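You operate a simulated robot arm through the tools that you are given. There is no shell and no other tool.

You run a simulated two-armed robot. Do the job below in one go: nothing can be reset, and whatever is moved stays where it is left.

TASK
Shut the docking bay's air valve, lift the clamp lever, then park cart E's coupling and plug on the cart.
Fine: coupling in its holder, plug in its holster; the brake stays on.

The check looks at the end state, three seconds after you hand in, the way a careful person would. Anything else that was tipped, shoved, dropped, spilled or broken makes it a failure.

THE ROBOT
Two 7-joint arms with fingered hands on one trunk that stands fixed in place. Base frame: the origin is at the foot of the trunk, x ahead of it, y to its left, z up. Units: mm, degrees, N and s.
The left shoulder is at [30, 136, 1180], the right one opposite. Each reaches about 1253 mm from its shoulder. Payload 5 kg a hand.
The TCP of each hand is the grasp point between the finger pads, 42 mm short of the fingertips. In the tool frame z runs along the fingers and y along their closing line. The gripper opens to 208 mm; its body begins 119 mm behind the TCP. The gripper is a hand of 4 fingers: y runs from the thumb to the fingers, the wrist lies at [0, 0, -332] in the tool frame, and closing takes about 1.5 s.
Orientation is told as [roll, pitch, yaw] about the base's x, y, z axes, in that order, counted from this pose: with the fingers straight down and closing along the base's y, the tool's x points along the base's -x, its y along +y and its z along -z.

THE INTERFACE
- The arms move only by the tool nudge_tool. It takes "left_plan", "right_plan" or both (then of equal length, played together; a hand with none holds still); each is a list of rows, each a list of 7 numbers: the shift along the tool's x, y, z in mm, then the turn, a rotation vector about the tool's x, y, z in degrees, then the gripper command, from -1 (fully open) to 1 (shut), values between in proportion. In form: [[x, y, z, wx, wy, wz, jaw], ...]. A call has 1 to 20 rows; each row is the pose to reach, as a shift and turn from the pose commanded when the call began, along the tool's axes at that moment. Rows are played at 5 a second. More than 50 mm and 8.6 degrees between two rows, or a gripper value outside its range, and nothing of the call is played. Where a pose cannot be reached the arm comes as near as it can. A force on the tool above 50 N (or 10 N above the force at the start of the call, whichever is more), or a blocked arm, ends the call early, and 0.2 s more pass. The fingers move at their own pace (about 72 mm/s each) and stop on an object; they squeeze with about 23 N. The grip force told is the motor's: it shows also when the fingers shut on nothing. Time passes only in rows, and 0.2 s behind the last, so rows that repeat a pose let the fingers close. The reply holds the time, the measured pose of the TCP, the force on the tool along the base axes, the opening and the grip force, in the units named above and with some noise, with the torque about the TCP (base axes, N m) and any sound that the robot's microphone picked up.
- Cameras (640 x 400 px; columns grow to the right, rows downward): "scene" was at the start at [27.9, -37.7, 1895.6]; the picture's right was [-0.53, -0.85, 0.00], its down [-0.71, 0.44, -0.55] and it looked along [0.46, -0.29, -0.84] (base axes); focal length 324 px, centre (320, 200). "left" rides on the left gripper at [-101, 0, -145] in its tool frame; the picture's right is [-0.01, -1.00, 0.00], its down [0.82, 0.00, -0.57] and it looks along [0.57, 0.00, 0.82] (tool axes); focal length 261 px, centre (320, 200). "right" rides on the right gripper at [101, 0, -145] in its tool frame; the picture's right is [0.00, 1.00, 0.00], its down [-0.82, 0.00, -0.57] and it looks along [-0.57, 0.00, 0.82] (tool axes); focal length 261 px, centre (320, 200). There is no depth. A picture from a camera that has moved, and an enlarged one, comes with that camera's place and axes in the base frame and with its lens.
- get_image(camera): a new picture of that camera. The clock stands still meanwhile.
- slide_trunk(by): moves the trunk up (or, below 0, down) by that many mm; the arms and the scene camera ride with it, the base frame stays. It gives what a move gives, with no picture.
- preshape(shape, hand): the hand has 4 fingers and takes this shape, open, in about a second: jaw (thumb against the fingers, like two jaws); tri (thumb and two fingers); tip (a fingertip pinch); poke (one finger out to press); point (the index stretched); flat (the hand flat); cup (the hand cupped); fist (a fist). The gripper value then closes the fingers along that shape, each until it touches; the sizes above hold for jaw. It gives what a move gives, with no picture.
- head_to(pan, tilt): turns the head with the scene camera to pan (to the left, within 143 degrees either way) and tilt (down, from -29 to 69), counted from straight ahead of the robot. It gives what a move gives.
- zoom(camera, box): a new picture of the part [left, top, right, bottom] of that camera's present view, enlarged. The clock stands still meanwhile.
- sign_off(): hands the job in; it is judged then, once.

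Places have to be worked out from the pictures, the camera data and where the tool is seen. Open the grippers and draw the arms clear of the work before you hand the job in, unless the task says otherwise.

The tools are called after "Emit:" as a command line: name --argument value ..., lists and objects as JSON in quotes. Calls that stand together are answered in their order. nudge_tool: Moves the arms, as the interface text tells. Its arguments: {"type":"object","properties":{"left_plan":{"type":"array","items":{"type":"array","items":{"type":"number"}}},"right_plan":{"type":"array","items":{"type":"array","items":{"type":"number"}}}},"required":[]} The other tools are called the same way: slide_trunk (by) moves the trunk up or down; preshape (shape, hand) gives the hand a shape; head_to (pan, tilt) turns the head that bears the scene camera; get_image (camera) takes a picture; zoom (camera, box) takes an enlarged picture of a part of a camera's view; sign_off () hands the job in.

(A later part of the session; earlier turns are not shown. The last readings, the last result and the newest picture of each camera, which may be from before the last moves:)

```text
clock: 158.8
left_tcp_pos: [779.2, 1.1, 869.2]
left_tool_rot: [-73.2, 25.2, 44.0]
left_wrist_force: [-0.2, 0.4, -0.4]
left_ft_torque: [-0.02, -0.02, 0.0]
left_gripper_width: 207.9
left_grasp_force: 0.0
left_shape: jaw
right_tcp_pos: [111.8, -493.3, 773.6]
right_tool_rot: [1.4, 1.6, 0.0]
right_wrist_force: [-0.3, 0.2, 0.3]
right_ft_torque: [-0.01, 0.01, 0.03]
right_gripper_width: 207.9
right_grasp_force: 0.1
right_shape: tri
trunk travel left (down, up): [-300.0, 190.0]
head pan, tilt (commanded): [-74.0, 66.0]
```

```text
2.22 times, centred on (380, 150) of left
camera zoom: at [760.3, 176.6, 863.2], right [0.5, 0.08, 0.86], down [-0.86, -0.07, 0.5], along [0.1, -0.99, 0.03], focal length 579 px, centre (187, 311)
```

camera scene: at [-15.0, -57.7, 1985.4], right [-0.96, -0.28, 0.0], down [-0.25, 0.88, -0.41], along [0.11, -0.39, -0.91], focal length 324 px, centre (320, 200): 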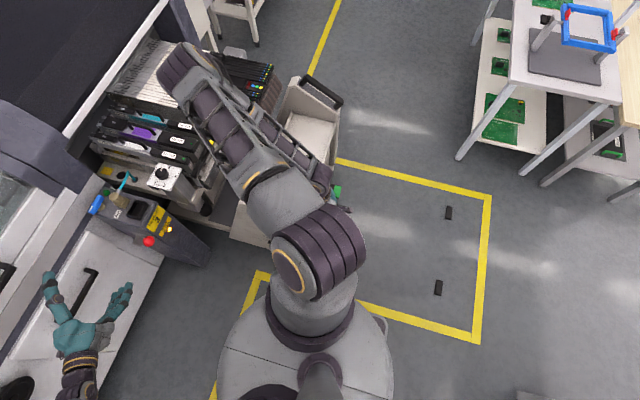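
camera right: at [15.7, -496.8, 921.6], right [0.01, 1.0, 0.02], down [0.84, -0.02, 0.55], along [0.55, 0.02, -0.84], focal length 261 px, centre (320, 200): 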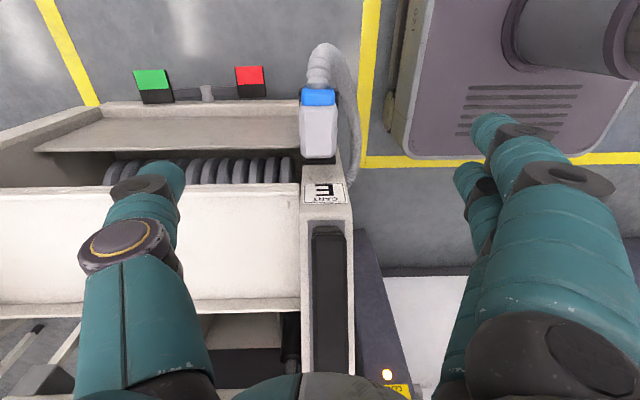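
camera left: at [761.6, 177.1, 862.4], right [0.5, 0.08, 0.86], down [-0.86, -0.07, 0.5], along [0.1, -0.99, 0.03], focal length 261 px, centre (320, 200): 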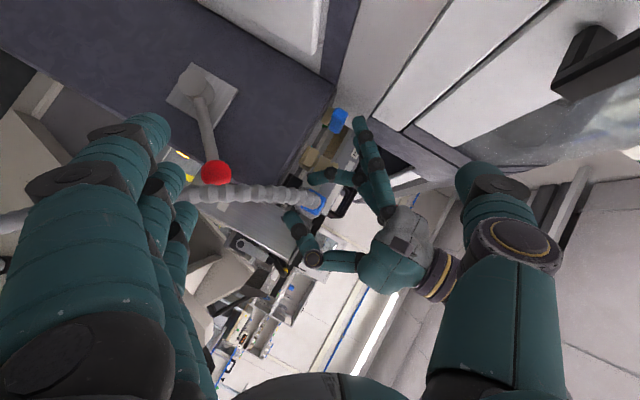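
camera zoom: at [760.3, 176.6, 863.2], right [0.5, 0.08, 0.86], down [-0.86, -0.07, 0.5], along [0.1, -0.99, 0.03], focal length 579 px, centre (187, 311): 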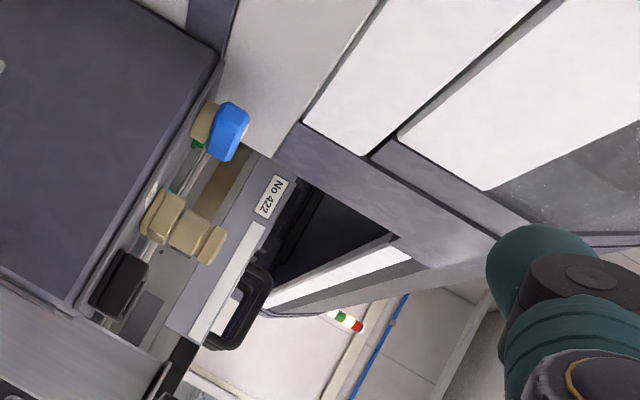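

One step was slightly too long; nothing moved except the hand shape. I'll repeat the move with shorter steps.

Emit:
nudge_tool --right_plan '[[1, 0, -40, 0, 0, 0, -0.2], [-14, 4, -75, 0, 0, 0, -0.2], [-40, 8, -105, 0, 0, 0, -0.2], [-75, 12, -130, 0, 0, 0, -0.2], [-112, 16, -150, 0, 0, 0, -0.2], [-152, 26, -168, 0, 0, 8.3, -0.2], [-192, 40, -186, 0, 0, 16.6, -0.2], [-232, 54, -204, 0, 0, 25, -0.2], [-272, 68, -222, 0, 0, 33.3, -0.2], [-312, 82, -240, 0, 0, 41.6, -0.2], [-352, 96, -258, 0, 0, 50, -0.2], [-392, 110, -276, 0, 0, 58.3, -0.2], [-432, 124, -294, 0, 0, 66.6, -0.2], [-472, 138, -312, 0, 0, 75, -0.2], [-512, 150, -322, 0, 0, 75, -0.2], [-550, 158, -330, 0, 0, 75, -0.2]]'

Emit:
get_image --camera "right"

Emit:
get_image --camera "left"

```text
clock: 162.2
left_tcp_pos: [779.7, 1.7, 869.4]
left_tool_rot: [-73.3, 25.3, 44.0]
left_wrist_force: [-0.3, 0.6, 0.1]
left_ft_torque: [-0.03, -0.02, -0.02]
left_gripper_width: 208.1
left_grasp_force: 0.1
left_shape: jaw
right_tcp_pos: [671.5, -345.1, 1093.6]
right_tool_rot: [-1.2, 1.8, -75.1]
right_wrist_force: [0.1, 0.3, -0.1]
right_ft_torque: [0.02, 0.04, -0.03]
right_gripper_width: 125.1
right_grasp_force: 0.0
right_shape: tri
trunk travel left (down, up): [-300.0, 190.0]
head pan, tilt (commanded): [-74.0, 66.0]
```

```text
taken
camera right: at [649.4, -252.4, 1239.8], right [0.97, 0.25, -0.02], down [0.22, -0.81, 0.55], along [0.12, -0.53, -0.84], focal length 261 px, centre (320, 200)
```

right: 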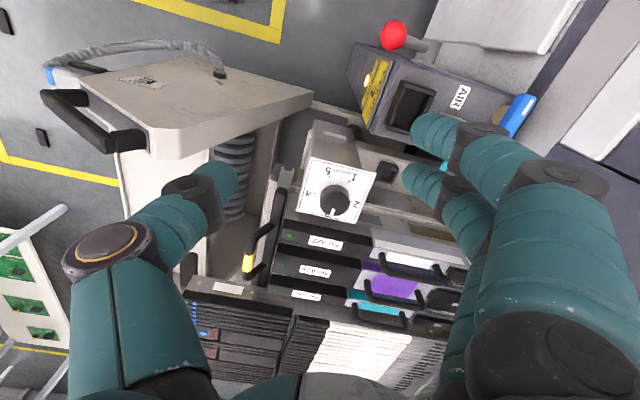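

```text
taken
camera left: at [761.0, 176.5, 862.4], right [0.5, 0.08, 0.86], down [-0.86, -0.07, 0.5], along [0.1, -0.99, 0.03], focal length 261 px, centre (320, 200)
```

left: 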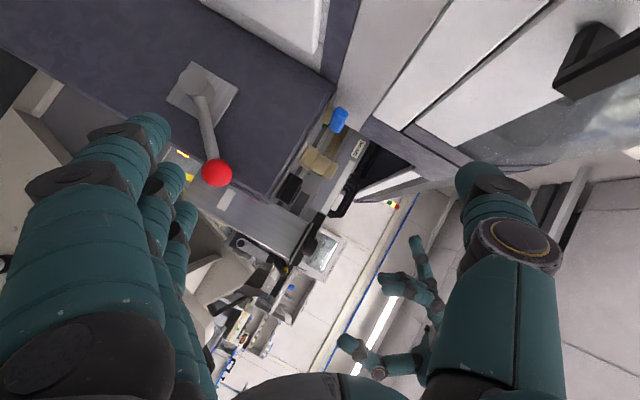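

I can see the plug parked in its holster at the upper left of the right view. I'll zoom on it, and on the right hand's "tri" shape from the left camera.

Emit:
zoom --camera "right" --box '[20, 30, 180, 160]'

Emit:
zoom --camera "left" --box '[320, 220, 480, 390]'

```text
3.08 times, centred on (100, 95) of right
camera zoom: at [649.4, -252.4, 1239.8], right [0.97, 0.25, -0.02], down [0.22, -0.81, 0.55], along [0.12, -0.53, -0.84], focal length 802 px, centre (997, 523)
```

zoom: 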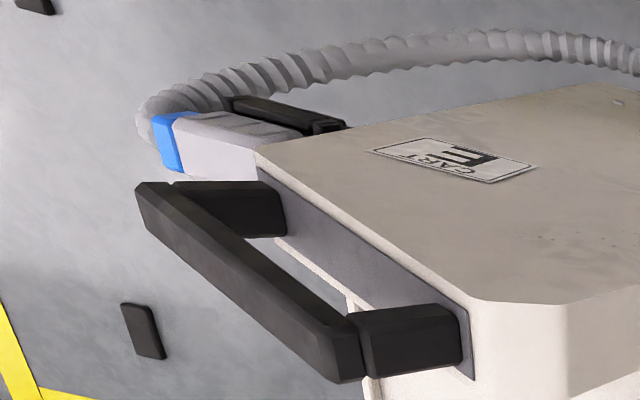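

```text
2.35 times, centred on (400, 305) of left
camera zoom: at [761.0, 176.5, 862.4], right [0.5, 0.08, 0.86], down [-0.86, -0.07, 0.5], along [0.1, -0.99, 0.03], focal length 613 px, centre (132, -47)
```

zoom: 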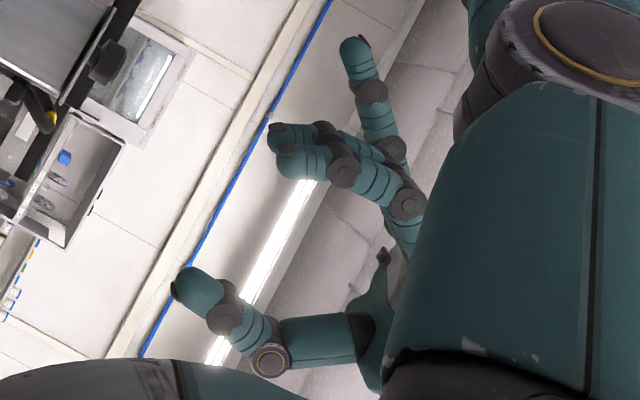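

The plug looks properly parked. In "tri" the third finger sticks out too far for the machine side, so I'll use the normal jaw for the coupling; first moving to above it at yaw −90°.

Emit:
preshape --hand "right" --shape "jaw"

Emit:
nudge_tool --right_plan '[[0, 44, -2, 0, 0, 3.8, -0.2], [0, 88, -4, 0, 0, 7.5, -0.2], [0, 132, -6, 0, 0, 11.3, -0.2], [0, 175, -6, 0, 0, 15, -0.2]]'

Emit:
nudge_tool --right_plan '[[0, 0, 0, 0, -8, 0, -0.2], [0, 0, 0, 0, -16, 0, -0.2], [0, 0, 0, 0, -24, 0, -0.2], [0, 0, 0, 0, -32, 0, -0.2], [0, 0, 0, 0, -40, 0, -0.2]]'

Emit:
get_image --camera "right"

Emit:
get_image --camera "left"

```text
clock: 163.1
left_tcp_pos: [778.0, 1.3, 867.9]
left_tool_rot: [-73.3, 25.2, 43.9]
left_wrist_force: [0.6, -0.3, -0.9]
left_ft_torque: [-0.02, 0.03, -0.02]
left_gripper_width: 208.1
left_grasp_force: 0.0
left_shape: jaw
right_tcp_pos: [671.1, -346.1, 1093.8]
right_tool_rot: [-1.1, 1.7, -75.0]
right_wrist_force: [-1.0, 0.7, -0.3]
right_ft_torque: [0.0, 0.0, 0.04]
right_gripper_width: 207.9
right_grasp_force: 0.1
right_shape: jaw
trunk travel left (down, up): [-300.0, 190.0]
head pan, tilt (commanded): [-74.0, 66.0]
```

```text
clock: 164.1
left_tcp_pos: [780.4, 1.6, 867.2]
left_tool_rot: [-73.2, 25.3, 43.9]
left_wrist_force: [0.5, 0.6, 0.3]
left_ft_torque: [-0.08, -0.02, -0.1]
left_gripper_width: 207.9
left_grasp_force: 0.0
left_shape: jaw
right_tcp_pos: [842.3, -299.8, 1094.4]
right_tool_rot: [-1.7, 1.4, -90.1]
right_wrist_force: [0.9, 0.2, -1.1]
right_ft_torque: [0.04, 0.12, -0.02]
right_gripper_width: 125.2
right_grasp_force: 0.1
right_shape: jaw
trunk travel left (down, up): [-300.0, 190.0]
head pan, tilt (commanded): [-74.0, 66.0]
```

```text
clock: 165.3
left_tcp_pos: [779.4, 1.9, 869.0]
left_tool_rot: [-73.3, 25.3, 44.1]
left_wrist_force: [-0.1, 0.4, -0.2]
left_ft_torque: [-0.08, 0.01, -0.06]
left_gripper_width: 207.8
left_grasp_force: 0.0
left_shape: jaw
right_tcp_pos: [840.2, -299.2, 1097.9]
right_tool_rot: [-1.8, -38.8, -88.9]
right_wrist_force: [1.0, -0.2, 0.4]
right_ft_torque: [0.13, 0.04, -0.09]
right_gripper_width: 125.3
right_grasp_force: 0.0
right_shape: jaw
trunk travel left (down, up): [-300.0, 190.0]
head pan, tilt (commanded): [-74.0, 66.0]
```

```text
taken
camera right: at [842.6, -130.3, 1145.3], right [1.0, 0.0, -0.02], down [0.02, -0.28, 0.96], along [-0.01, -0.96, -0.28], focal length 261 px, centre (320, 200)
```

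right: 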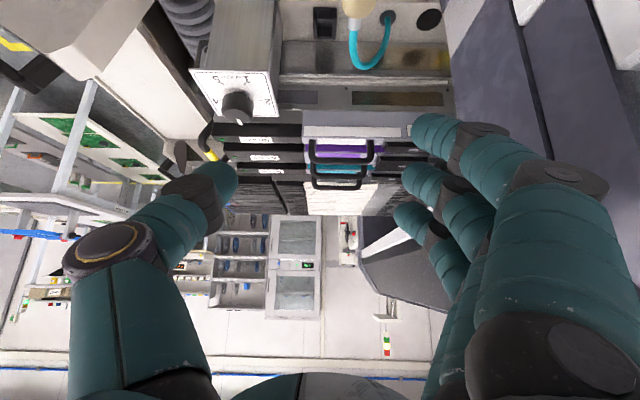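

```text
taken
camera left: at [760.6, 177.1, 862.6], right [0.5, 0.08, 0.86], down [-0.86, -0.07, 0.5], along [0.1, -0.99, 0.03], focal length 261 px, centre (320, 200)
```

left: 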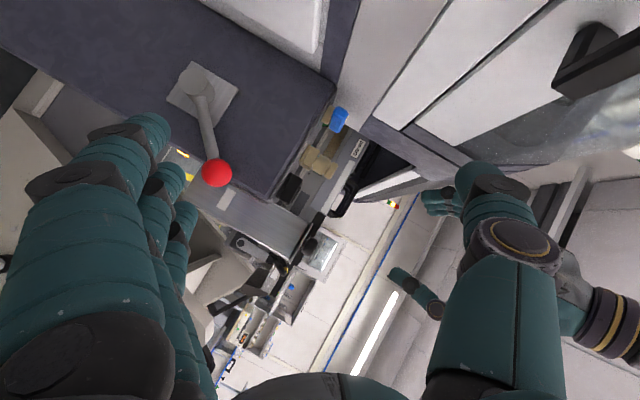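

Good posture. I'll lower the trunk 100 mm for reach at the rail holder, then bring the right hand just above the coupling with about 60 mm opening.

Emit:
slide_trunk --by -100

Emit:
nudge_tool --right_plan '[[5, 11, 11, 0, 0, 0, 0.42], [10, 23, 21, 0, 0, 0, 0.42], [14.5, 34.1, 32.2, 0, 0, 0, 0.42], [14.5, 34.1, 32.2, 0, 0, 0, 0.42]]'

Emit:
get_image --camera "right"

Emit:
get_image --camera "left"

```text
clock: 166.6
left_tcp_pos: [779.2, 2.6, 769.5]
left_tool_rot: [-73.4, 25.2, 44.0]
left_wrist_force: [-1.5, 0.5, 1.0]
left_ft_torque: [0.02, 0.03, -0.02]
left_gripper_width: 208.1
left_grasp_force: 0.1
left_shape: jaw
right_tcp_pos: [840.2, -298.6, 997.9]
right_tool_rot: [-1.9, -38.6, -88.8]
right_wrist_force: [-0.3, 0.3, 0.0]
right_ft_torque: [-0.02, -0.03, 0.01]
right_gripper_width: 125.4
right_grasp_force: 0.0
right_shape: jaw
trunk travel left (down, up): [-200.0, 290.0]
head pan, tilt (commanded): [-74.0, 66.0]
```

```text
clock: 167.6
left_tcp_pos: [779.2, 1.3, 770.4]
left_tool_rot: [-73.3, 25.2, 44.0]
left_wrist_force: [0.5, -0.8, -0.1]
left_ft_torque: [0.02, -0.02, -0.01]
left_gripper_width: 207.8
left_grasp_force: 0.1
left_shape: jaw
right_tcp_pos: [873.1, -308.4, 961.6]
right_tool_rot: [-1.8, -38.6, -88.8]
right_wrist_force: [-0.3, -0.7, 0.1]
right_ft_torque: [0.03, -0.01, 0.02]
right_gripper_width: 60.8
right_grasp_force: 0.1
right_shape: jaw
trunk travel left (down, up): [-200.0, 290.0]
head pan, tilt (commanded): [-74.0, 66.0]
```

```text
taken
camera right: at [875.6, -138.6, 1009.7], right [1.0, 0.0, -0.02], down [0.02, -0.28, 0.96], along [-0.01, -0.96, -0.28], focal length 261 px, centre (320, 200)
```

right: 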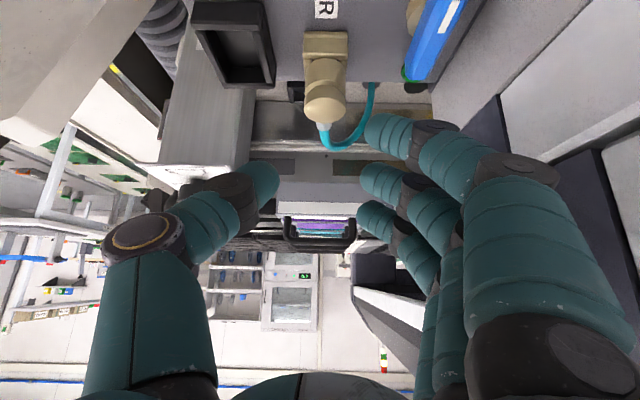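

```text
taken
camera left: at [759.9, 176.8, 763.6], right [0.5, 0.08, 0.86], down [-0.86, -0.07, 0.5], along [0.1, -0.99, 0.03], focal length 261 px, centre (320, 200)
```

left: 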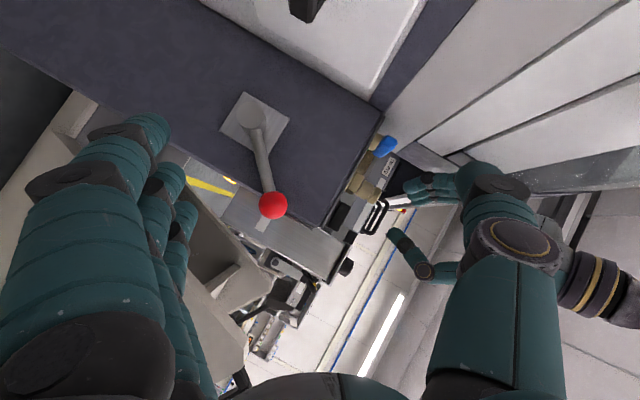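

Emit:
zoom --camera "right" --box '[230, 20, 430, 200]'

Emit:
zoom --camera "left" --box '[320, 110, 480, 290]'

```text
2.22 times, centred on (330, 110) of right
camera zoom: at [875.6, -138.6, 1009.7], right [1.0, 0.0, -0.02], down [0.02, -0.28, 0.96], along [-0.01, -0.96, -0.28], focal length 579 px, centre (298, 400)
```

zoom: 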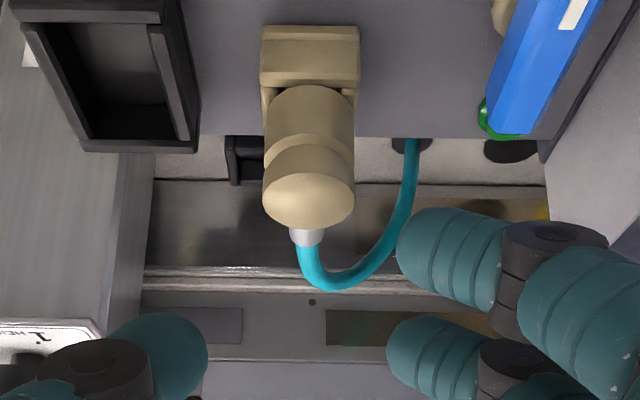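

```text
2.22 times, centred on (400, 200) of left
camera zoom: at [759.9, 176.8, 763.6], right [0.5, 0.08, 0.86], down [-0.86, -0.07, 0.5], along [0.1, -0.99, 0.03], focal length 579 px, centre (142, 200)
```

zoom: 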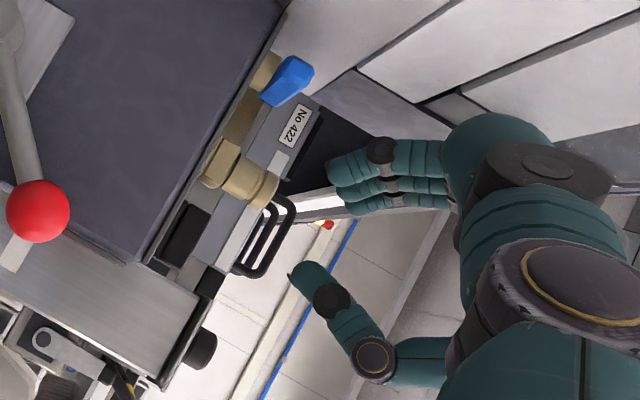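

The coupling is clearly in view, centred between thumb and fingers. I'll descend to grip height (TCP about z 876) in steps.

Emit:
nudge_tool --right_plan '[[16, 1.3, 23, 0, 0, 0, 0.42], [33, 2.6, 45, 0, 0, 0, 0.42], [49, 3.9, 68, 0, 0, 0, 0.42]]'

Emit:
get_image --camera "right"

Emit:
zoom --camera "right" --box '[230, 100, 430, 280]'

Emit:
zoom --camera "left" --box '[320, 110, 480, 290]'

```text
clock: 168.4
left_tcp_pos: [776.5, 2.0, 771.0]
left_tool_rot: [-73.5, 25.2, 44.1]
left_wrist_force: [-1.4, -0.6, 0.6]
left_ft_torque: [0.05, 0.03, 0.04]
left_gripper_width: 208.0
left_grasp_force: 0.1
left_shape: jaw
right_tcp_pos: [875.9, -311.4, 883.5]
right_tool_rot: [-1.3, -38.8, -89.2]
right_wrist_force: [-5.0, -1.1, 29.2]
right_ft_torque: [0.87, -1.74, 0.16]
right_gripper_width: 60.5
right_grasp_force: 0.0
right_shape: jaw
trunk travel left (down, up): [-200.0, 290.0]
head pan, tilt (commanded): [-74.0, 66.0]
```

```text
taken
camera right: at [876.6, -143.4, 932.2], right [1.0, 0.0, -0.01], down [0.01, -0.28, 0.96], along [-0.01, -0.96, -0.28], focal length 261 px, centre (320, 200)
```

right: 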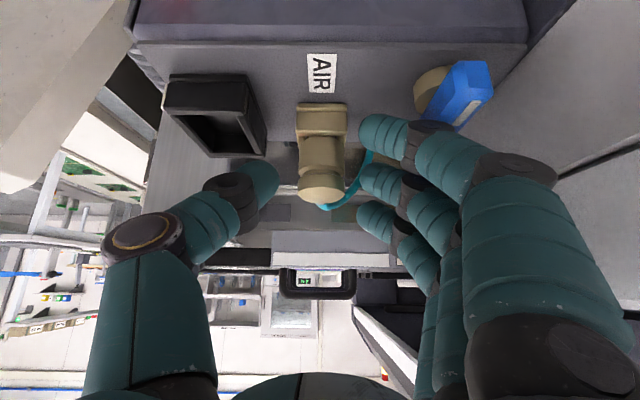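

```text
2.22 times, centred on (330, 190) of right
camera zoom: at [876.6, -143.4, 932.2], right [1.0, 0.0, -0.01], down [0.01, -0.28, 0.96], along [-0.01, -0.96, -0.28], focal length 579 px, centre (298, 222)
```

zoom: 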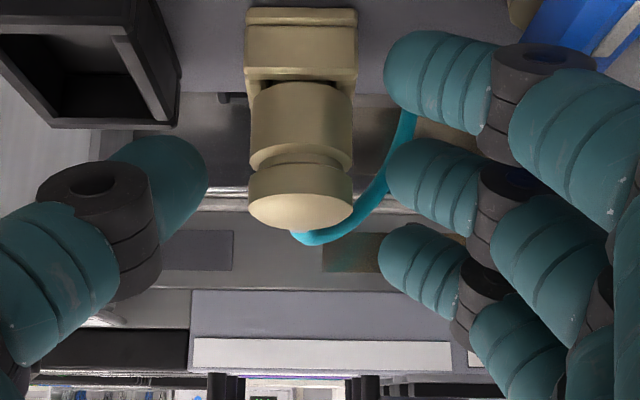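

```text
2.22 times, centred on (400, 200) of left
camera zoom: at [758.4, 177.3, 765.7], right [0.49, 0.08, 0.87], down [-0.86, -0.07, 0.5], along [0.1, -0.99, 0.03], focal length 579 px, centre (142, 200)
```

zoom: 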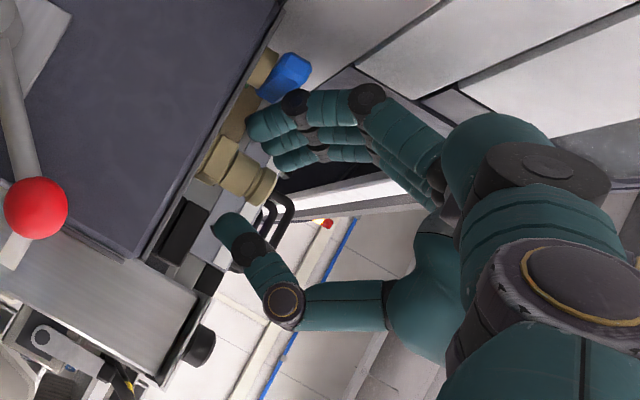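

My index finger is resting on the valve handle (29 N). I'll back up, and use a slightly rotated approach (yaw about −104°) gripping a little higher to clear it.

Emit:
nudge_tool --right_plan '[[-7, 0, -8, 0, 0, 0, 0.42], [-14, 0, -17, 0, 0, 0, 0.42], [-20, 0, -25, 0, 0, 0, 0.42]]'

Emit:
get_image --camera "right"

Emit:
head_to --pan -28 --tilt 52

Emit:
zoom --camera "scene" --box '[200, 80, 400, 240]'

```text
clock: 169.2
left_tcp_pos: [778.0, 1.0, 768.4]
left_tool_rot: [-73.3, 25.2, 44.2]
left_wrist_force: [-0.1, 1.1, -0.1]
left_ft_torque: [0.04, -0.01, 0.0]
left_gripper_width: 208.1
left_grasp_force: 0.2
left_shape: jaw
right_tcp_pos: [874.4, -311.6, 909.3]
right_tool_rot: [-2.0, -38.6, -88.7]
right_wrist_force: [-0.4, 0.5, 0.4]
right_ft_torque: [-0.02, -0.05, 0.03]
right_gripper_width: 60.6
right_grasp_force: 0.0
right_shape: jaw
trunk travel left (down, up): [-200.0, 290.0]
head pan, tilt (commanded): [-74.0, 66.0]
```

```text
taken
camera right: at [877.3, -142.9, 957.8], right [1.0, 0.0, -0.02], down [0.02, -0.28, 0.96], along [-0.01, -0.96, -0.28], focal length 261 px, centre (320, 200)
```

right: 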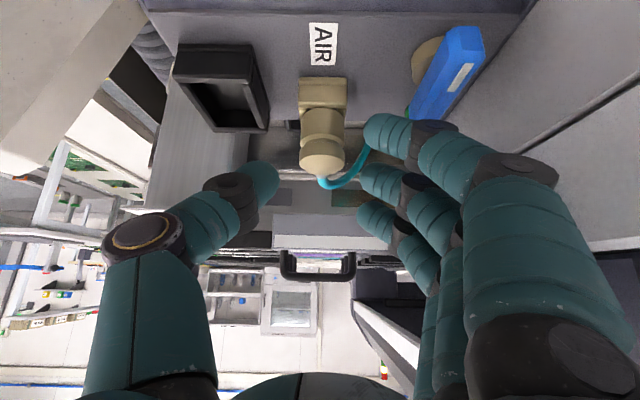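

```text
clock: 170.3
left_tcp_pos: [778.0, 2.1, 769.3]
left_tool_rot: [-73.4, 25.3, 44.0]
left_wrist_force: [0.4, 1.0, -0.7]
left_ft_torque: [-0.01, 0.02, -0.03]
left_gripper_width: 208.0
left_grasp_force: 0.1
left_shape: jaw
right_tcp_pos: [876.0, -313.4, 909.0]
right_tool_rot: [-1.9, -38.6, -88.9]
right_wrist_force: [0.4, -0.8, 0.4]
right_ft_torque: [0.03, 0.01, -0.02]
right_gripper_width: 60.6
right_grasp_force: 0.0
right_shape: jaw
trunk travel left (down, up): [-200.0, 290.0]
head pan, tilt (commanded): [-28.0, 52.0]
```

```text
2.50 times, centred on (300, 160) of scene
camera zoom: at [35.0, -35.6, 1901.9], right [-0.47, -0.88, 0.0], down [-0.7, 0.37, -0.62], along [0.54, -0.29, -0.79], focal length 810 px, centre (370, 300)
```

zoom: 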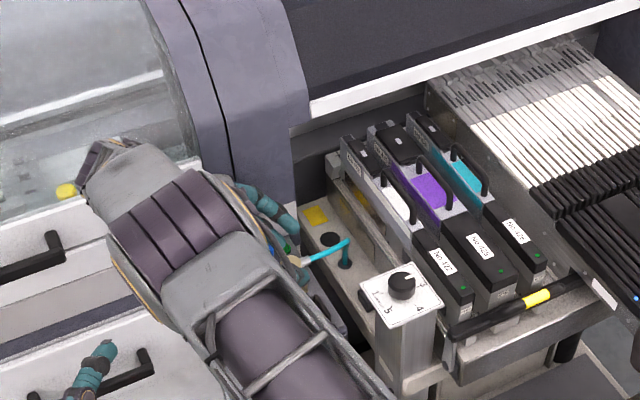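

The valve handle is still exactly across (shut). I'll rotate the hand about −15° in yaw at this height and align with the coupling, narrowing the opening to about 50 mm.

Emit:
nudge_tool --right_plan '[[0, 3, -5, 4.7, 0.15, 5.9, 0.5], [0, 6.2, -9.3, 9.4, 0.3, 11.7, 0.5], [0, 6.2, -9.3, 9.4, 0.3, 11.7, 0.5]]'

Emit:
get_image --camera "right"

Emit:
zoom --camera "right" --box '[230, 60, 430, 240]'

```text
clock: 171.2
left_tcp_pos: [777.9, 0.4, 767.1]
left_tool_rot: [-73.3, 25.2, 44.0]
left_wrist_force: [1.0, 0.2, -0.5]
left_ft_torque: [-0.03, 0.02, 0.0]
left_gripper_width: 208.0
left_grasp_force: 0.0
left_shape: jaw
right_tcp_pos: [870.3, -302.2, 915.4]
right_tool_rot: [-2.0, -38.8, -103.8]
right_wrist_force: [-0.4, -0.8, -1.1]
right_ft_torque: [-0.06, 0.04, 0.0]
right_gripper_width: 52.3
right_grasp_force: 0.0
right_shape: jaw
right hand out of reach, approached as far as the arm can: row 2, 3
trunk travel left (down, up): [-200.0, 290.0]
head pan, tilt (commanded): [-28.0, 52.0]
```

```text
taken
camera right: at [917.1, -139.9, 964.3], right [0.96, -0.26, -0.03], down [-0.05, -0.28, 0.96], along [-0.26, -0.92, -0.28], focal length 261 px, centre (320, 200)
```

right: 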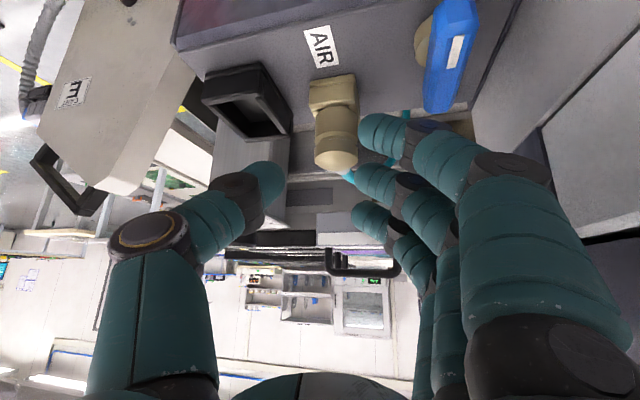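

```text
2.22 times, centred on (330, 150) of right
camera zoom: at [917.1, -139.9, 964.3], right [0.96, -0.26, -0.03], down [-0.05, -0.28, 0.96], along [-0.26, -0.92, -0.28], focal length 579 px, centre (298, 311)
```

zoom: 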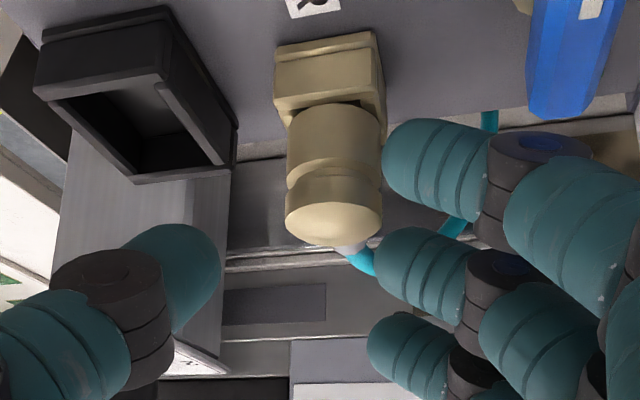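

Yaw −104° is just out of reach here. I'll return to yaw −89° (reachable), grip the coupling a few mm higher to clear the valve handle, and lift it a little to see the shape of its nose.

Emit:
nudge_tool --right_plan '[[-3, 4, 2.4, -4.7, -0.2, -5.9, 0.5], [-6.3, 8, 4.8, -9.4, -0.45, -11.7, 0.5]]'

Emit:
get_image --camera "right"

```text
clock: 171.8
left_tcp_pos: [777.8, 1.6, 768.9]
left_tool_rot: [-73.3, 25.2, 44.0]
left_wrist_force: [-0.5, -0.7, -0.5]
left_ft_torque: [-0.03, 0.0, -0.01]
left_gripper_width: 208.0
left_grasp_force: 0.0
left_shape: jaw
right_tcp_pos: [875.0, -313.0, 916.2]
right_tool_rot: [-2.0, -38.7, -88.7]
right_wrist_force: [0.5, -0.5, -0.5]
right_ft_torque: [-0.04, -0.03, -0.02]
right_gripper_width: 52.3
right_grasp_force: 0.0
right_shape: jaw
trunk travel left (down, up): [-200.0, 290.0]
head pan, tilt (commanded): [-28.0, 52.0]
```

```text
taken
camera right: at [877.9, -144.2, 964.7], right [1.0, 0.0, -0.02], down [0.02, -0.28, 0.96], along [-0.01, -0.96, -0.28], focal length 261 px, centre (320, 200)
```

right: 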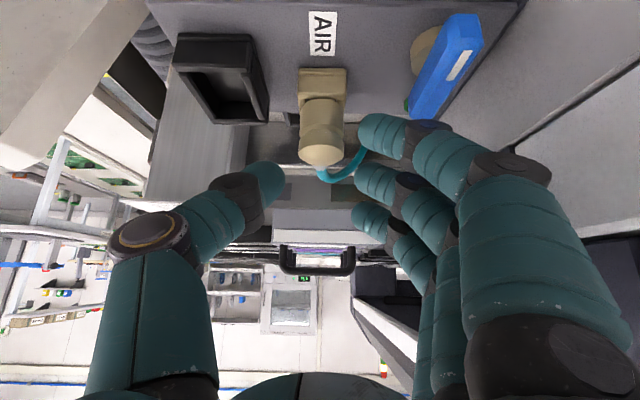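

Emit:
nudge_tool --right_plan '[[8, 0, 6, 0, 0, 0, 0.5], [15.5, 0.3, 12, 0, 0, 0, 0.5], [22.9, 0.6, 18.2, 0, 0, 0, 0.5]]'

Emit:
zoom --camera "right" --box '[230, 80, 430, 260]'

Emit:
zoom --camera "left" --box '[340, 120, 460, 250]'

```text
clock: 172.6
left_tcp_pos: [778.7, 1.9, 768.2]
left_tool_rot: [-73.3, 25.3, 44.0]
left_wrist_force: [0.5, -0.1, -0.2]
left_ft_torque: [-0.01, 0.01, 0.01]
left_gripper_width: 208.1
left_grasp_force: 0.1
left_shape: jaw
right_tcp_pos: [876.1, -306.5, 887.1]
right_tool_rot: [-2.0, -38.7, -88.7]
right_wrist_force: [0.6, -0.1, 0.7]
right_ft_torque: [0.0, 0.03, -0.05]
right_gripper_width: 52.1
right_grasp_force: 0.1
right_shape: jaw
trunk travel left (down, up): [-200.0, 290.0]
head pan, tilt (commanded): [-28.0, 52.0]
```

```text
2.22 times, centred on (330, 170) of right
camera zoom: at [878.8, -137.4, 935.7], right [1.0, 0.0, -0.02], down [0.02, -0.28, 0.96], along [-0.01, -0.96, -0.28], focal length 579 px, centre (298, 267)
```

zoom: 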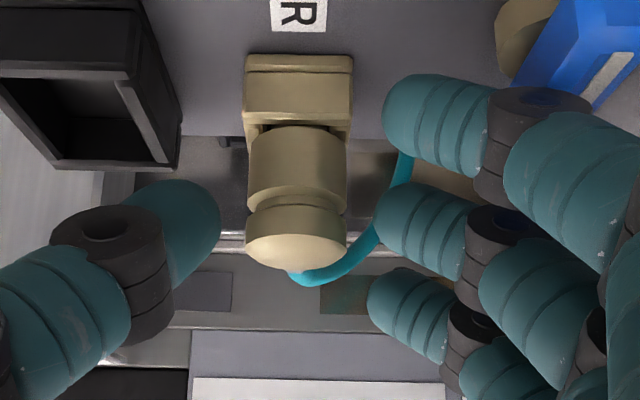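

```text
3.08 times, centred on (400, 185) of left
camera zoom: at [760.5, 176.6, 762.9], right [0.5, 0.08, 0.86], down [-0.86, -0.07, 0.5], along [0.1, -0.99, 0.03], focal length 802 px, centre (74, 246)
```

zoom: 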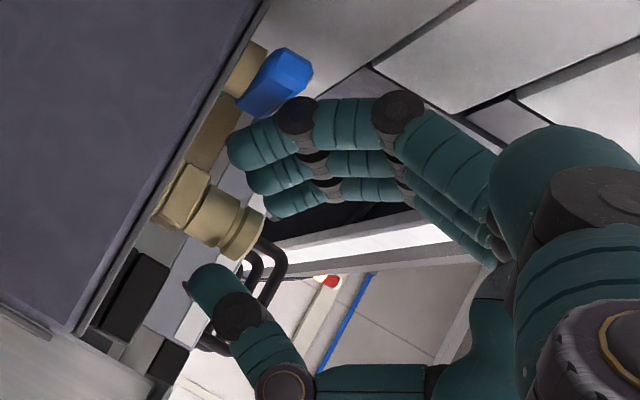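

Nothing is touching, and thumb and middle finger are about 15 mm below the coupling's top. I'll close partway (so the outer fingers stay off the hose fitting) until it's gripped.

Emit:
nudge_tool --right_plan '[[0, 0, 0, 0, 0, 0, 0.62], [0, 0, 0, 0, 0, 0, 0.72], [0, 0, 0, 0, 0, 0, 0.78], [0, 0, 0, 0, 0, 0, 0.78], [0, 0, 0, 0, 0, 0, 0.78]]'

Emit:
zoom --camera "right" --box '[230, 80, 430, 260]'

```text
clock: 173.8
left_tcp_pos: [778.0, 2.0, 767.9]
left_tool_rot: [-73.2, 25.3, 44.0]
left_wrist_force: [0.3, 0.9, -0.1]
left_ft_torque: [-0.01, 0.0, -0.01]
left_gripper_width: 208.0
left_grasp_force: 0.1
left_shape: jaw
right_tcp_pos: [877.3, -307.0, 888.8]
right_tool_rot: [-1.9, -38.7, -88.8]
right_wrist_force: [-3.1, 1.6, 2.7]
right_ft_torque: [-0.05, 0.07, -0.07]
right_gripper_width: 11.7
right_grasp_force: 23.1
right_shape: jaw
trunk travel left (down, up): [-200.0, 290.0]
head pan, tilt (commanded): [-28.0, 52.0]
```

```text
2.22 times, centred on (330, 170) of right
camera zoom: at [878.2, -137.5, 936.5], right [1.0, 0.0, -0.02], down [0.02, -0.28, 0.96], along [-0.01, -0.96, -0.28], focal length 579 px, centre (298, 267)
```

zoom: 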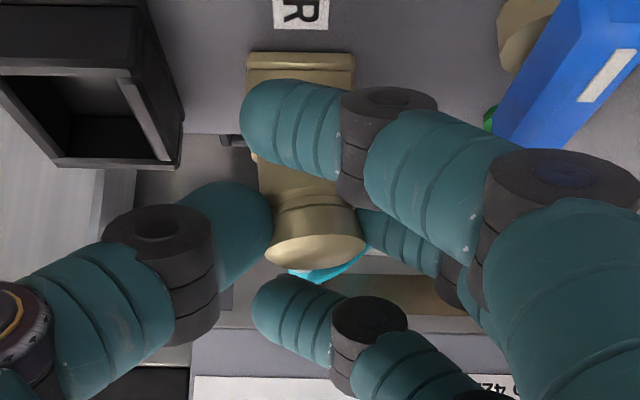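

Gripped (23 N); index and third fingers wrapped further than I wanted but the coupling is held between thumb and middle finger. I'll lift gently and watch.

Emit:
nudge_tool --right_plan '[[-3.1, 0, -3.9, 0, 0, 0, 0.78], [-6.3, 0, -7.8, 0, 0, 0, 0.78], [-9.4, 0, -11.7, 0, 0, 0, 0.78], [-12.5, 0, -15.6, 0, 0, 0, 0.78]]'

Emit:
zoom --camera "right" --box '[230, 80, 430, 260]'

Emit:
zoom --camera "left" --box '[340, 120, 460, 250]'

```text
clock: 174.8
left_tcp_pos: [778.2, 0.9, 769.3]
left_tool_rot: [-73.3, 25.2, 43.9]
left_wrist_force: [0.1, -0.2, 0.7]
left_ft_torque: [0.03, 0.03, 0.02]
left_gripper_width: 207.9
left_grasp_force: 0.1
left_shape: jaw
right_tcp_pos: [877.6, -307.1, 908.7]
right_tool_rot: [-1.8, -38.7, -88.9]
right_wrist_force: [-0.6, 0.2, -1.6]
right_ft_torque: [0.09, -0.01, 0.02]
right_gripper_width: 10.9
right_grasp_force: 22.5
right_shape: jaw
trunk travel left (down, up): [-200.0, 290.0]
head pan, tilt (commanded): [-28.0, 52.0]
```

```text
2.22 times, centred on (330, 170) of right
camera zoom: at [879.6, -137.6, 957.0], right [1.0, 0.0, -0.02], down [0.02, -0.28, 0.96], along [-0.01, -0.96, -0.28], focal length 579 px, centre (298, 267)
```

zoom: 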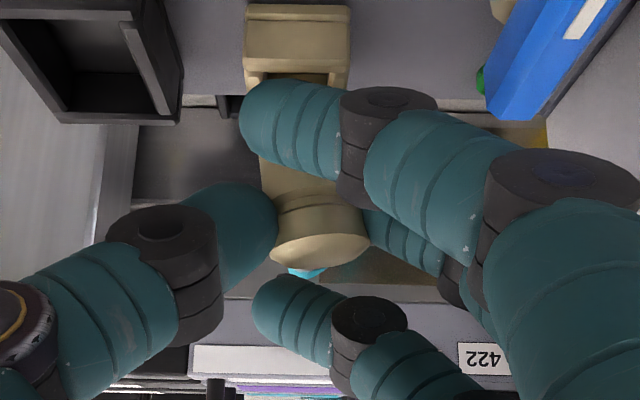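

```text
3.08 times, centred on (400, 185) of left
camera zoom: at [760.2, 176.7, 763.4], right [0.5, 0.08, 0.86], down [-0.86, -0.07, 0.5], along [0.1, -0.99, 0.03], focal length 802 px, centre (74, 246)
```

zoom: 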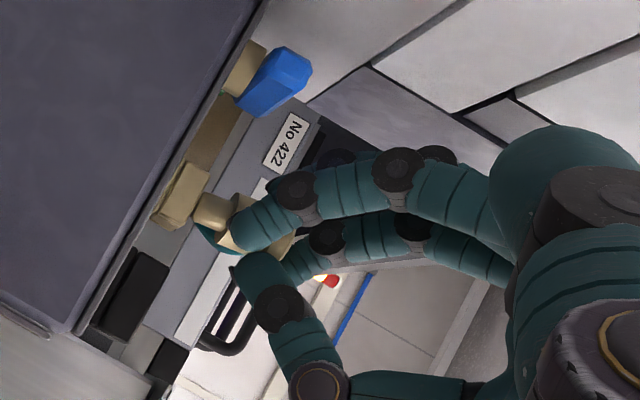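

The coupling is coming up with the hand. I'll lift another 30 mm and look at its nose.

Emit:
nudge_tool --right_plan '[[-6.3, 0, -7.8, 0, 0, 0, 0.78], [-12.5, 0, -15.6, 0, 0, 0, 0.78], [-18.8, 0, -23.4, 0, 0, 0, 0.78]]'

Emit:
zoom --camera "left" --box '[360, 150, 440, 230]'

Emit:
zoom --camera "right" --box '[230, 60, 430, 240]'

```text
clock: 175.6
left_tcp_pos: [778.6, 0.1, 767.7]
left_tool_rot: [-73.4, 25.2, 44.0]
left_wrist_force: [-0.4, 0.0, 0.6]
left_ft_torque: [0.0, -0.01, 0.0]
left_gripper_width: 208.0
left_grasp_force: 0.1
left_shape: jaw
right_tcp_pos: [878.7, -308.1, 938.9]
right_tool_rot: [-1.8, -38.7, -88.8]
right_wrist_force: [0.1, -0.3, -1.5]
right_ft_torque: [0.0, -0.05, 0.02]
right_gripper_width: 11.0
right_grasp_force: 23.7
right_shape: jaw
trunk travel left (down, up): [-200.0, 290.0]
head pan, tilt (commanded): [-28.0, 52.0]
```

```text
5.00 times, centred on (400, 190) of left
camera zoom: at [760.1, 176.7, 763.4], right [0.5, 0.08, 0.86], down [-0.86, -0.07, 0.5], along [0.1, -0.99, 0.03], focal length 1303 px, centre (-80, 250)
```

zoom: 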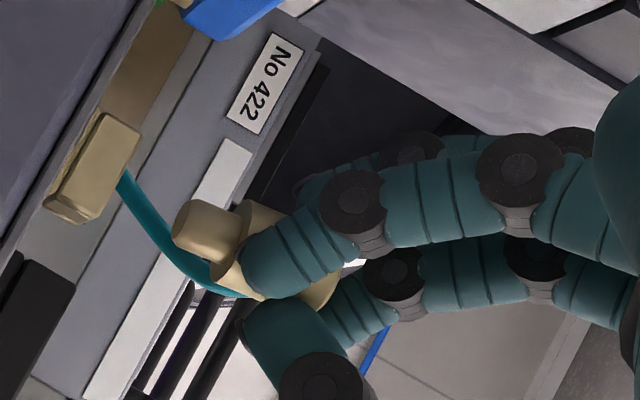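

```text
2.22 times, centred on (330, 150) of right
camera zoom: at [879.5, -138.1, 986.3], right [1.0, 0.0, -0.02], down [0.02, -0.28, 0.96], along [-0.01, -0.96, -0.28], focal length 579 px, centre (298, 311)
```

zoom: 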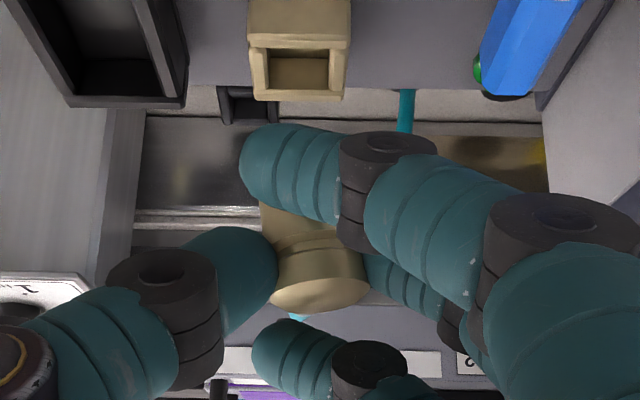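

Emit:
zoom --camera "left" --box '[375, 180, 405, 215]'

Emit:
zoom --camera "right" --box '[290, 60, 360, 180]'

```text
11.43 times, centred on (390, 198) of left
camera zoom: at [760.1, 176.7, 763.4], right [0.5, 0.08, 0.86], down [-0.86, -0.07, 0.5], along [0.1, -0.99, 0.03], focal length 2979 px, centre (-480, 229)
```

zoom: 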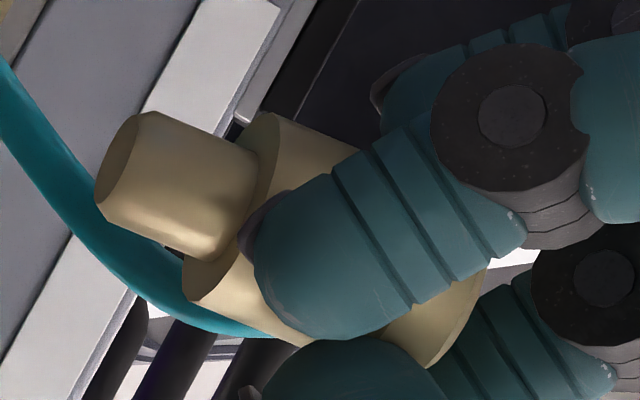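

```text
3.33 times, centred on (325, 120) of right
camera zoom: at [879.5, -138.1, 986.3], right [1.0, 0.0, -0.02], down [0.02, -0.28, 0.96], along [-0.01, -0.96, -0.28], focal length 869 px, centre (303, 467)
```

zoom: 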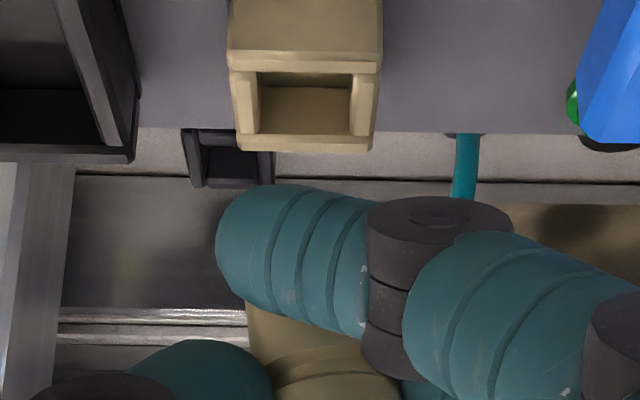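

The nose is a plain 20 mm round spigot, so its yaw doesn't matter, and the coupling is only slightly tilted in the grip. I'll carry it over above the rail holder at this height, turning about −17°.

Emit:
nudge_tool --right_plan '[[-28, -8, 21, 2.6, 0.1, 3.3, 0.78], [-55, -16, 42, 5.3, 0.15, 6.6, 0.78], [-83, -23, 62, 8, 0.2, 10, 0.78], [-110, -31, 83, 10.6, 0.3, 13.3, 0.78]]'

Emit:
get_image --camera "right"

Emit:
get_image --camera "left"

Emit:
zoom --camera "scene" --box '[240, 100, 400, 240]'

```text
clock: 176.6
left_tcp_pos: [779.2, 0.5, 768.7]
left_tool_rot: [-73.2, 25.3, 44.0]
left_wrist_force: [-0.3, 0.0, 0.1]
left_ft_torque: [0.02, -0.01, 0.04]
left_gripper_width: 207.9
left_grasp_force: 0.2
left_shape: jaw
right_tcp_pos: [847.7, -446.2, 941.7]
right_tool_rot: [-1.9, -38.8, -105.8]
right_wrist_force: [0.5, 1.1, -2.3]
right_ft_torque: [-0.05, 0.0, 0.0]
right_gripper_width: 10.8
right_grasp_force: 23.0
right_shape: jaw
trunk travel left (down, up): [-200.0, 290.0]
head pan, tilt (commanded): [-28.0, 52.0]
```

```text
taken
camera right: at [898.6, -285.2, 990.1], right [0.95, -0.3, -0.02], down [-0.06, -0.28, 0.96], along [-0.29, -0.91, -0.28], focal length 261 px, centre (320, 200)
```

right: 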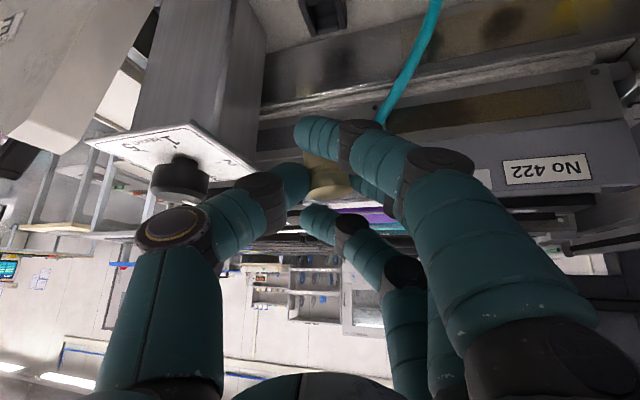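

```text
taken
camera left: at [760.3, 176.2, 763.2], right [0.5, 0.08, 0.86], down [-0.86, -0.07, 0.5], along [0.1, -0.99, 0.03], focal length 261 px, centre (320, 200)
```

left: 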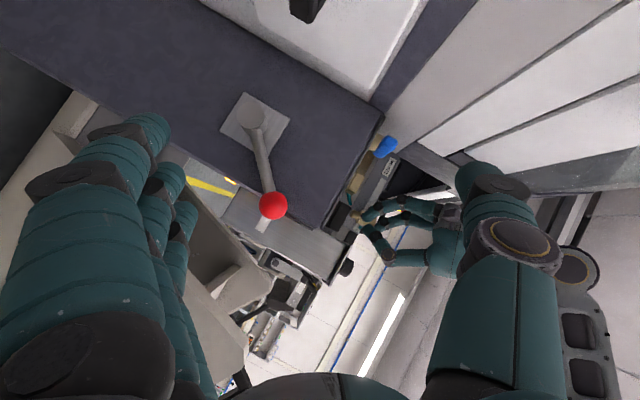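

```text
2.86 times, centred on (320, 170) of scene
camera zoom: at [35.2, -37.0, 1901.8], right [-0.47, -0.88, 0.0], down [-0.7, 0.37, -0.61], along [0.54, -0.29, -0.79], focal length 925 px, centre (320, 286)
```

zoom: 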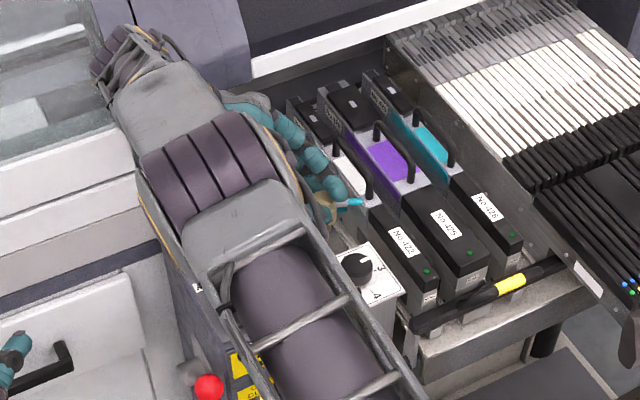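

The coupling is above the rail, well held. Before descending I must check clearance between my thumb and the dial pillar, so I'll zoom in on it.

Emit:
zoom --camera "right" --box '[80, 0, 380, 220]'

Emit:
zoom --camera "left" --box '[310, 150, 430, 280]'

```text
1.82 times, centred on (230, 110) of right
camera zoom: at [898.6, -285.2, 990.1], right [0.95, -0.3, -0.02], down [-0.06, -0.28, 0.96], along [-0.29, -0.91, -0.28], focal length 474 px, centre (484, 364)
```

zoom: 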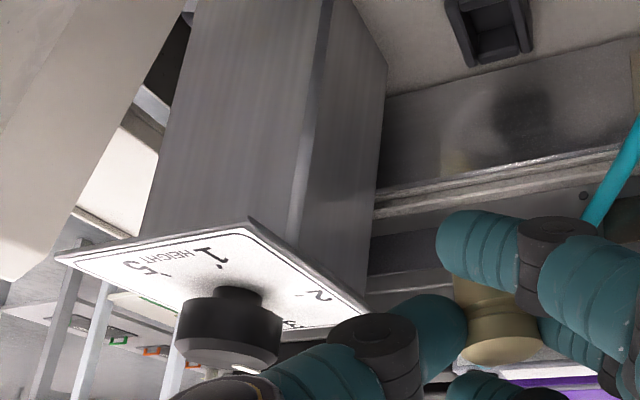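

```text
3.08 times, centred on (370, 215) of left
camera zoom: at [760.3, 176.2, 763.2], right [0.5, 0.08, 0.86], down [-0.86, -0.07, 0.5], along [0.1, -0.99, 0.03], focal length 802 px, centre (166, 154)
```

zoom: 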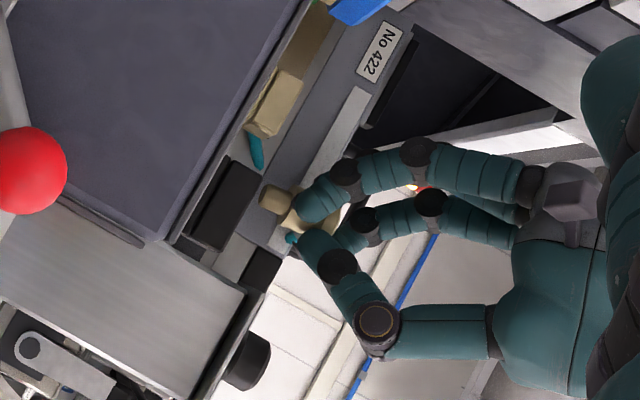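

The pillar and dial plate leave too little room for the thumb with this tilted grip. A vertical hand (no tilt) would fit, so I'll return the coupling to its dock fitting and re-grip; first going back above the fitting.

Emit:
nudge_tool --right_plan '[[28, -3, -21, -2.7, -0.1, -3.3, 0.78], [56, -6, -43, -5.3, -0.2, -6.6, 0.78], [84, -9, -64, -8, -0.3, -9.9, 0.78], [112.3, -11.4, -85.3, -10.65, -0.44, -13.24, 0.78]]'

Emit:
zoom --camera "left" --box '[340, 120, 460, 250]'

Emit:
zoom --camera "right" --box '[230, 60, 430, 240]'

```text
clock: 177.6
left_tcp_pos: [779.7, 3.5, 768.4]
left_tool_rot: [-73.3, 25.2, 44.0]
left_wrist_force: [0.8, -0.2, 0.1]
left_ft_torque: [-0.02, -0.03, -0.05]
left_gripper_width: 208.0
left_grasp_force: 0.1
left_shape: jaw
right_tcp_pos: [879.1, -306.7, 939.2]
right_tool_rot: [-1.9, -38.8, -88.8]
right_wrist_force: [-0.3, -0.3, -2.3]
right_ft_torque: [0.09, -0.02, 0.0]
right_gripper_width: 10.6
right_grasp_force: 23.2
right_shape: jaw
trunk travel left (down, up): [-200.0, 290.0]
head pan, tilt (commanded): [-28.0, 52.0]
```

```text
3.08 times, centred on (400, 185) of left
camera zoom: at [760.5, 176.8, 762.9], right [0.5, 0.08, 0.86], down [-0.86, -0.07, 0.5], along [0.1, -0.99, 0.03], focal length 802 px, centre (74, 246)
```

zoom: 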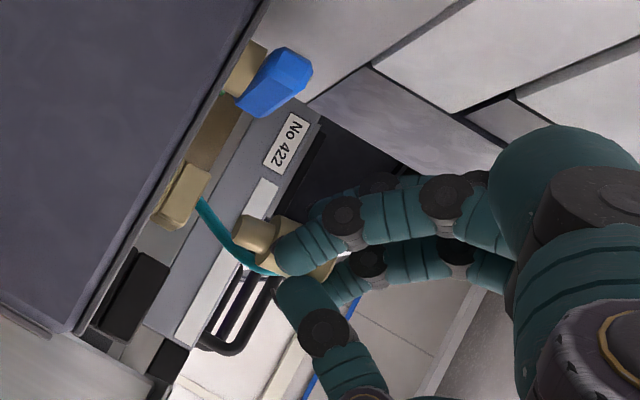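

```text
2.22 times, centred on (330, 150) of right
camera zoom: at [880.4, -136.9, 986.6], right [1.0, 0.0, -0.02], down [0.02, -0.28, 0.96], along [-0.01, -0.96, -0.28], focal length 579 px, centre (298, 311)
```

zoom: 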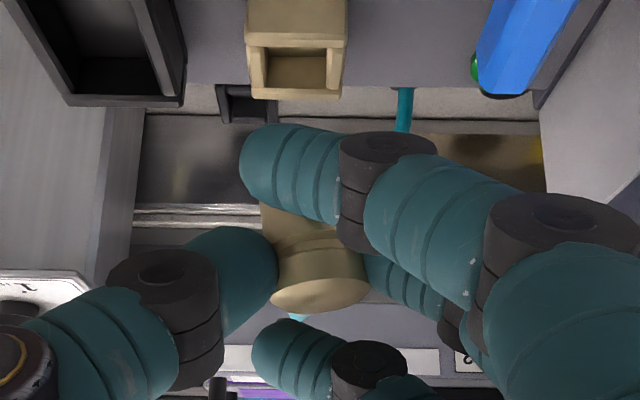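

Back above the brass fitting (within about 1 mm of where I lifted it). I'll lower it straight down in stages.

Emit:
nudge_tool --right_plan '[[9, 0, 11.5, 0, 0, 0, 0.78], [18, 0, 23.5, 0, 0, 0, 0.78], [24, 0, 31.5, 0, 0, 0, 0.78], [28, 0, 36.6, 0, 0, 0, 0.78]]'

Emit:
zoom --camera "left" --box '[340, 120, 460, 250]'

Emit:
zoom --camera "right" --box '[230, 60, 430, 240]'

```text
clock: 178.6
left_tcp_pos: [778.7, 1.0, 766.7]
left_tool_rot: [-73.3, 25.3, 44.1]
left_wrist_force: [-0.8, -0.1, -0.4]
left_ft_torque: [-0.02, -0.02, 0.03]
left_gripper_width: 207.9
left_grasp_force: 0.1
left_shape: jaw
right_tcp_pos: [876.3, -308.1, 892.6]
right_tool_rot: [-1.9, -38.9, -88.8]
right_wrist_force: [-0.3, 0.4, -1.1]
right_ft_torque: [0.04, 0.1, -0.02]
right_gripper_width: 10.8
right_grasp_force: 23.2
right_shape: jaw
trunk travel left (down, up): [-200.0, 290.0]
head pan, tilt (commanded): [-28.0, 52.0]
```

```text
3.08 times, centred on (400, 185) of left
camera zoom: at [760.4, 176.6, 763.1], right [0.5, 0.08, 0.86], down [-0.86, -0.07, 0.5], along [0.1, -0.99, 0.03], focal length 802 px, centre (74, 246)
```

zoom: 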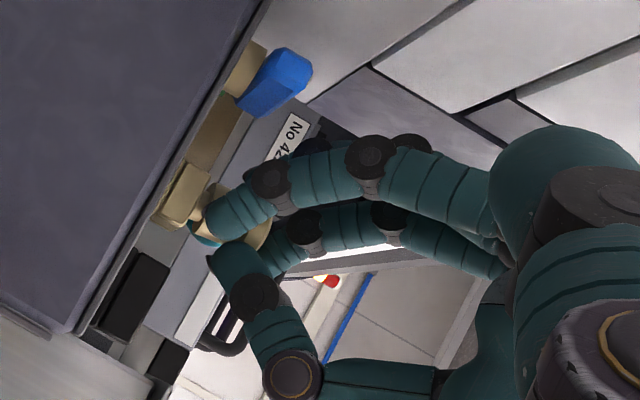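

```text
2.22 times, centred on (330, 150) of right
camera zoom: at [878.3, -138.0, 939.9], right [1.0, 0.0, -0.02], down [0.02, -0.28, 0.96], along [-0.01, -0.96, -0.28], focal length 579 px, centre (298, 311)
```

zoom: 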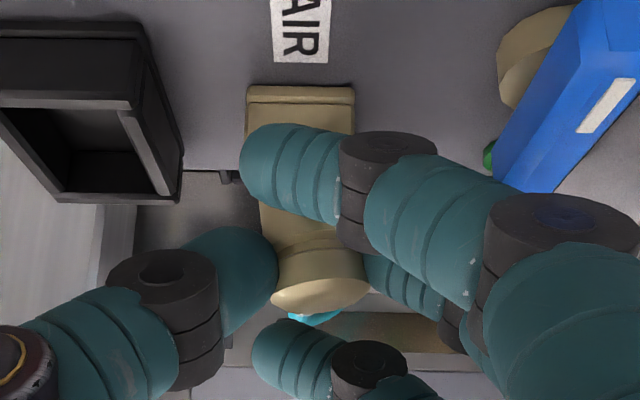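

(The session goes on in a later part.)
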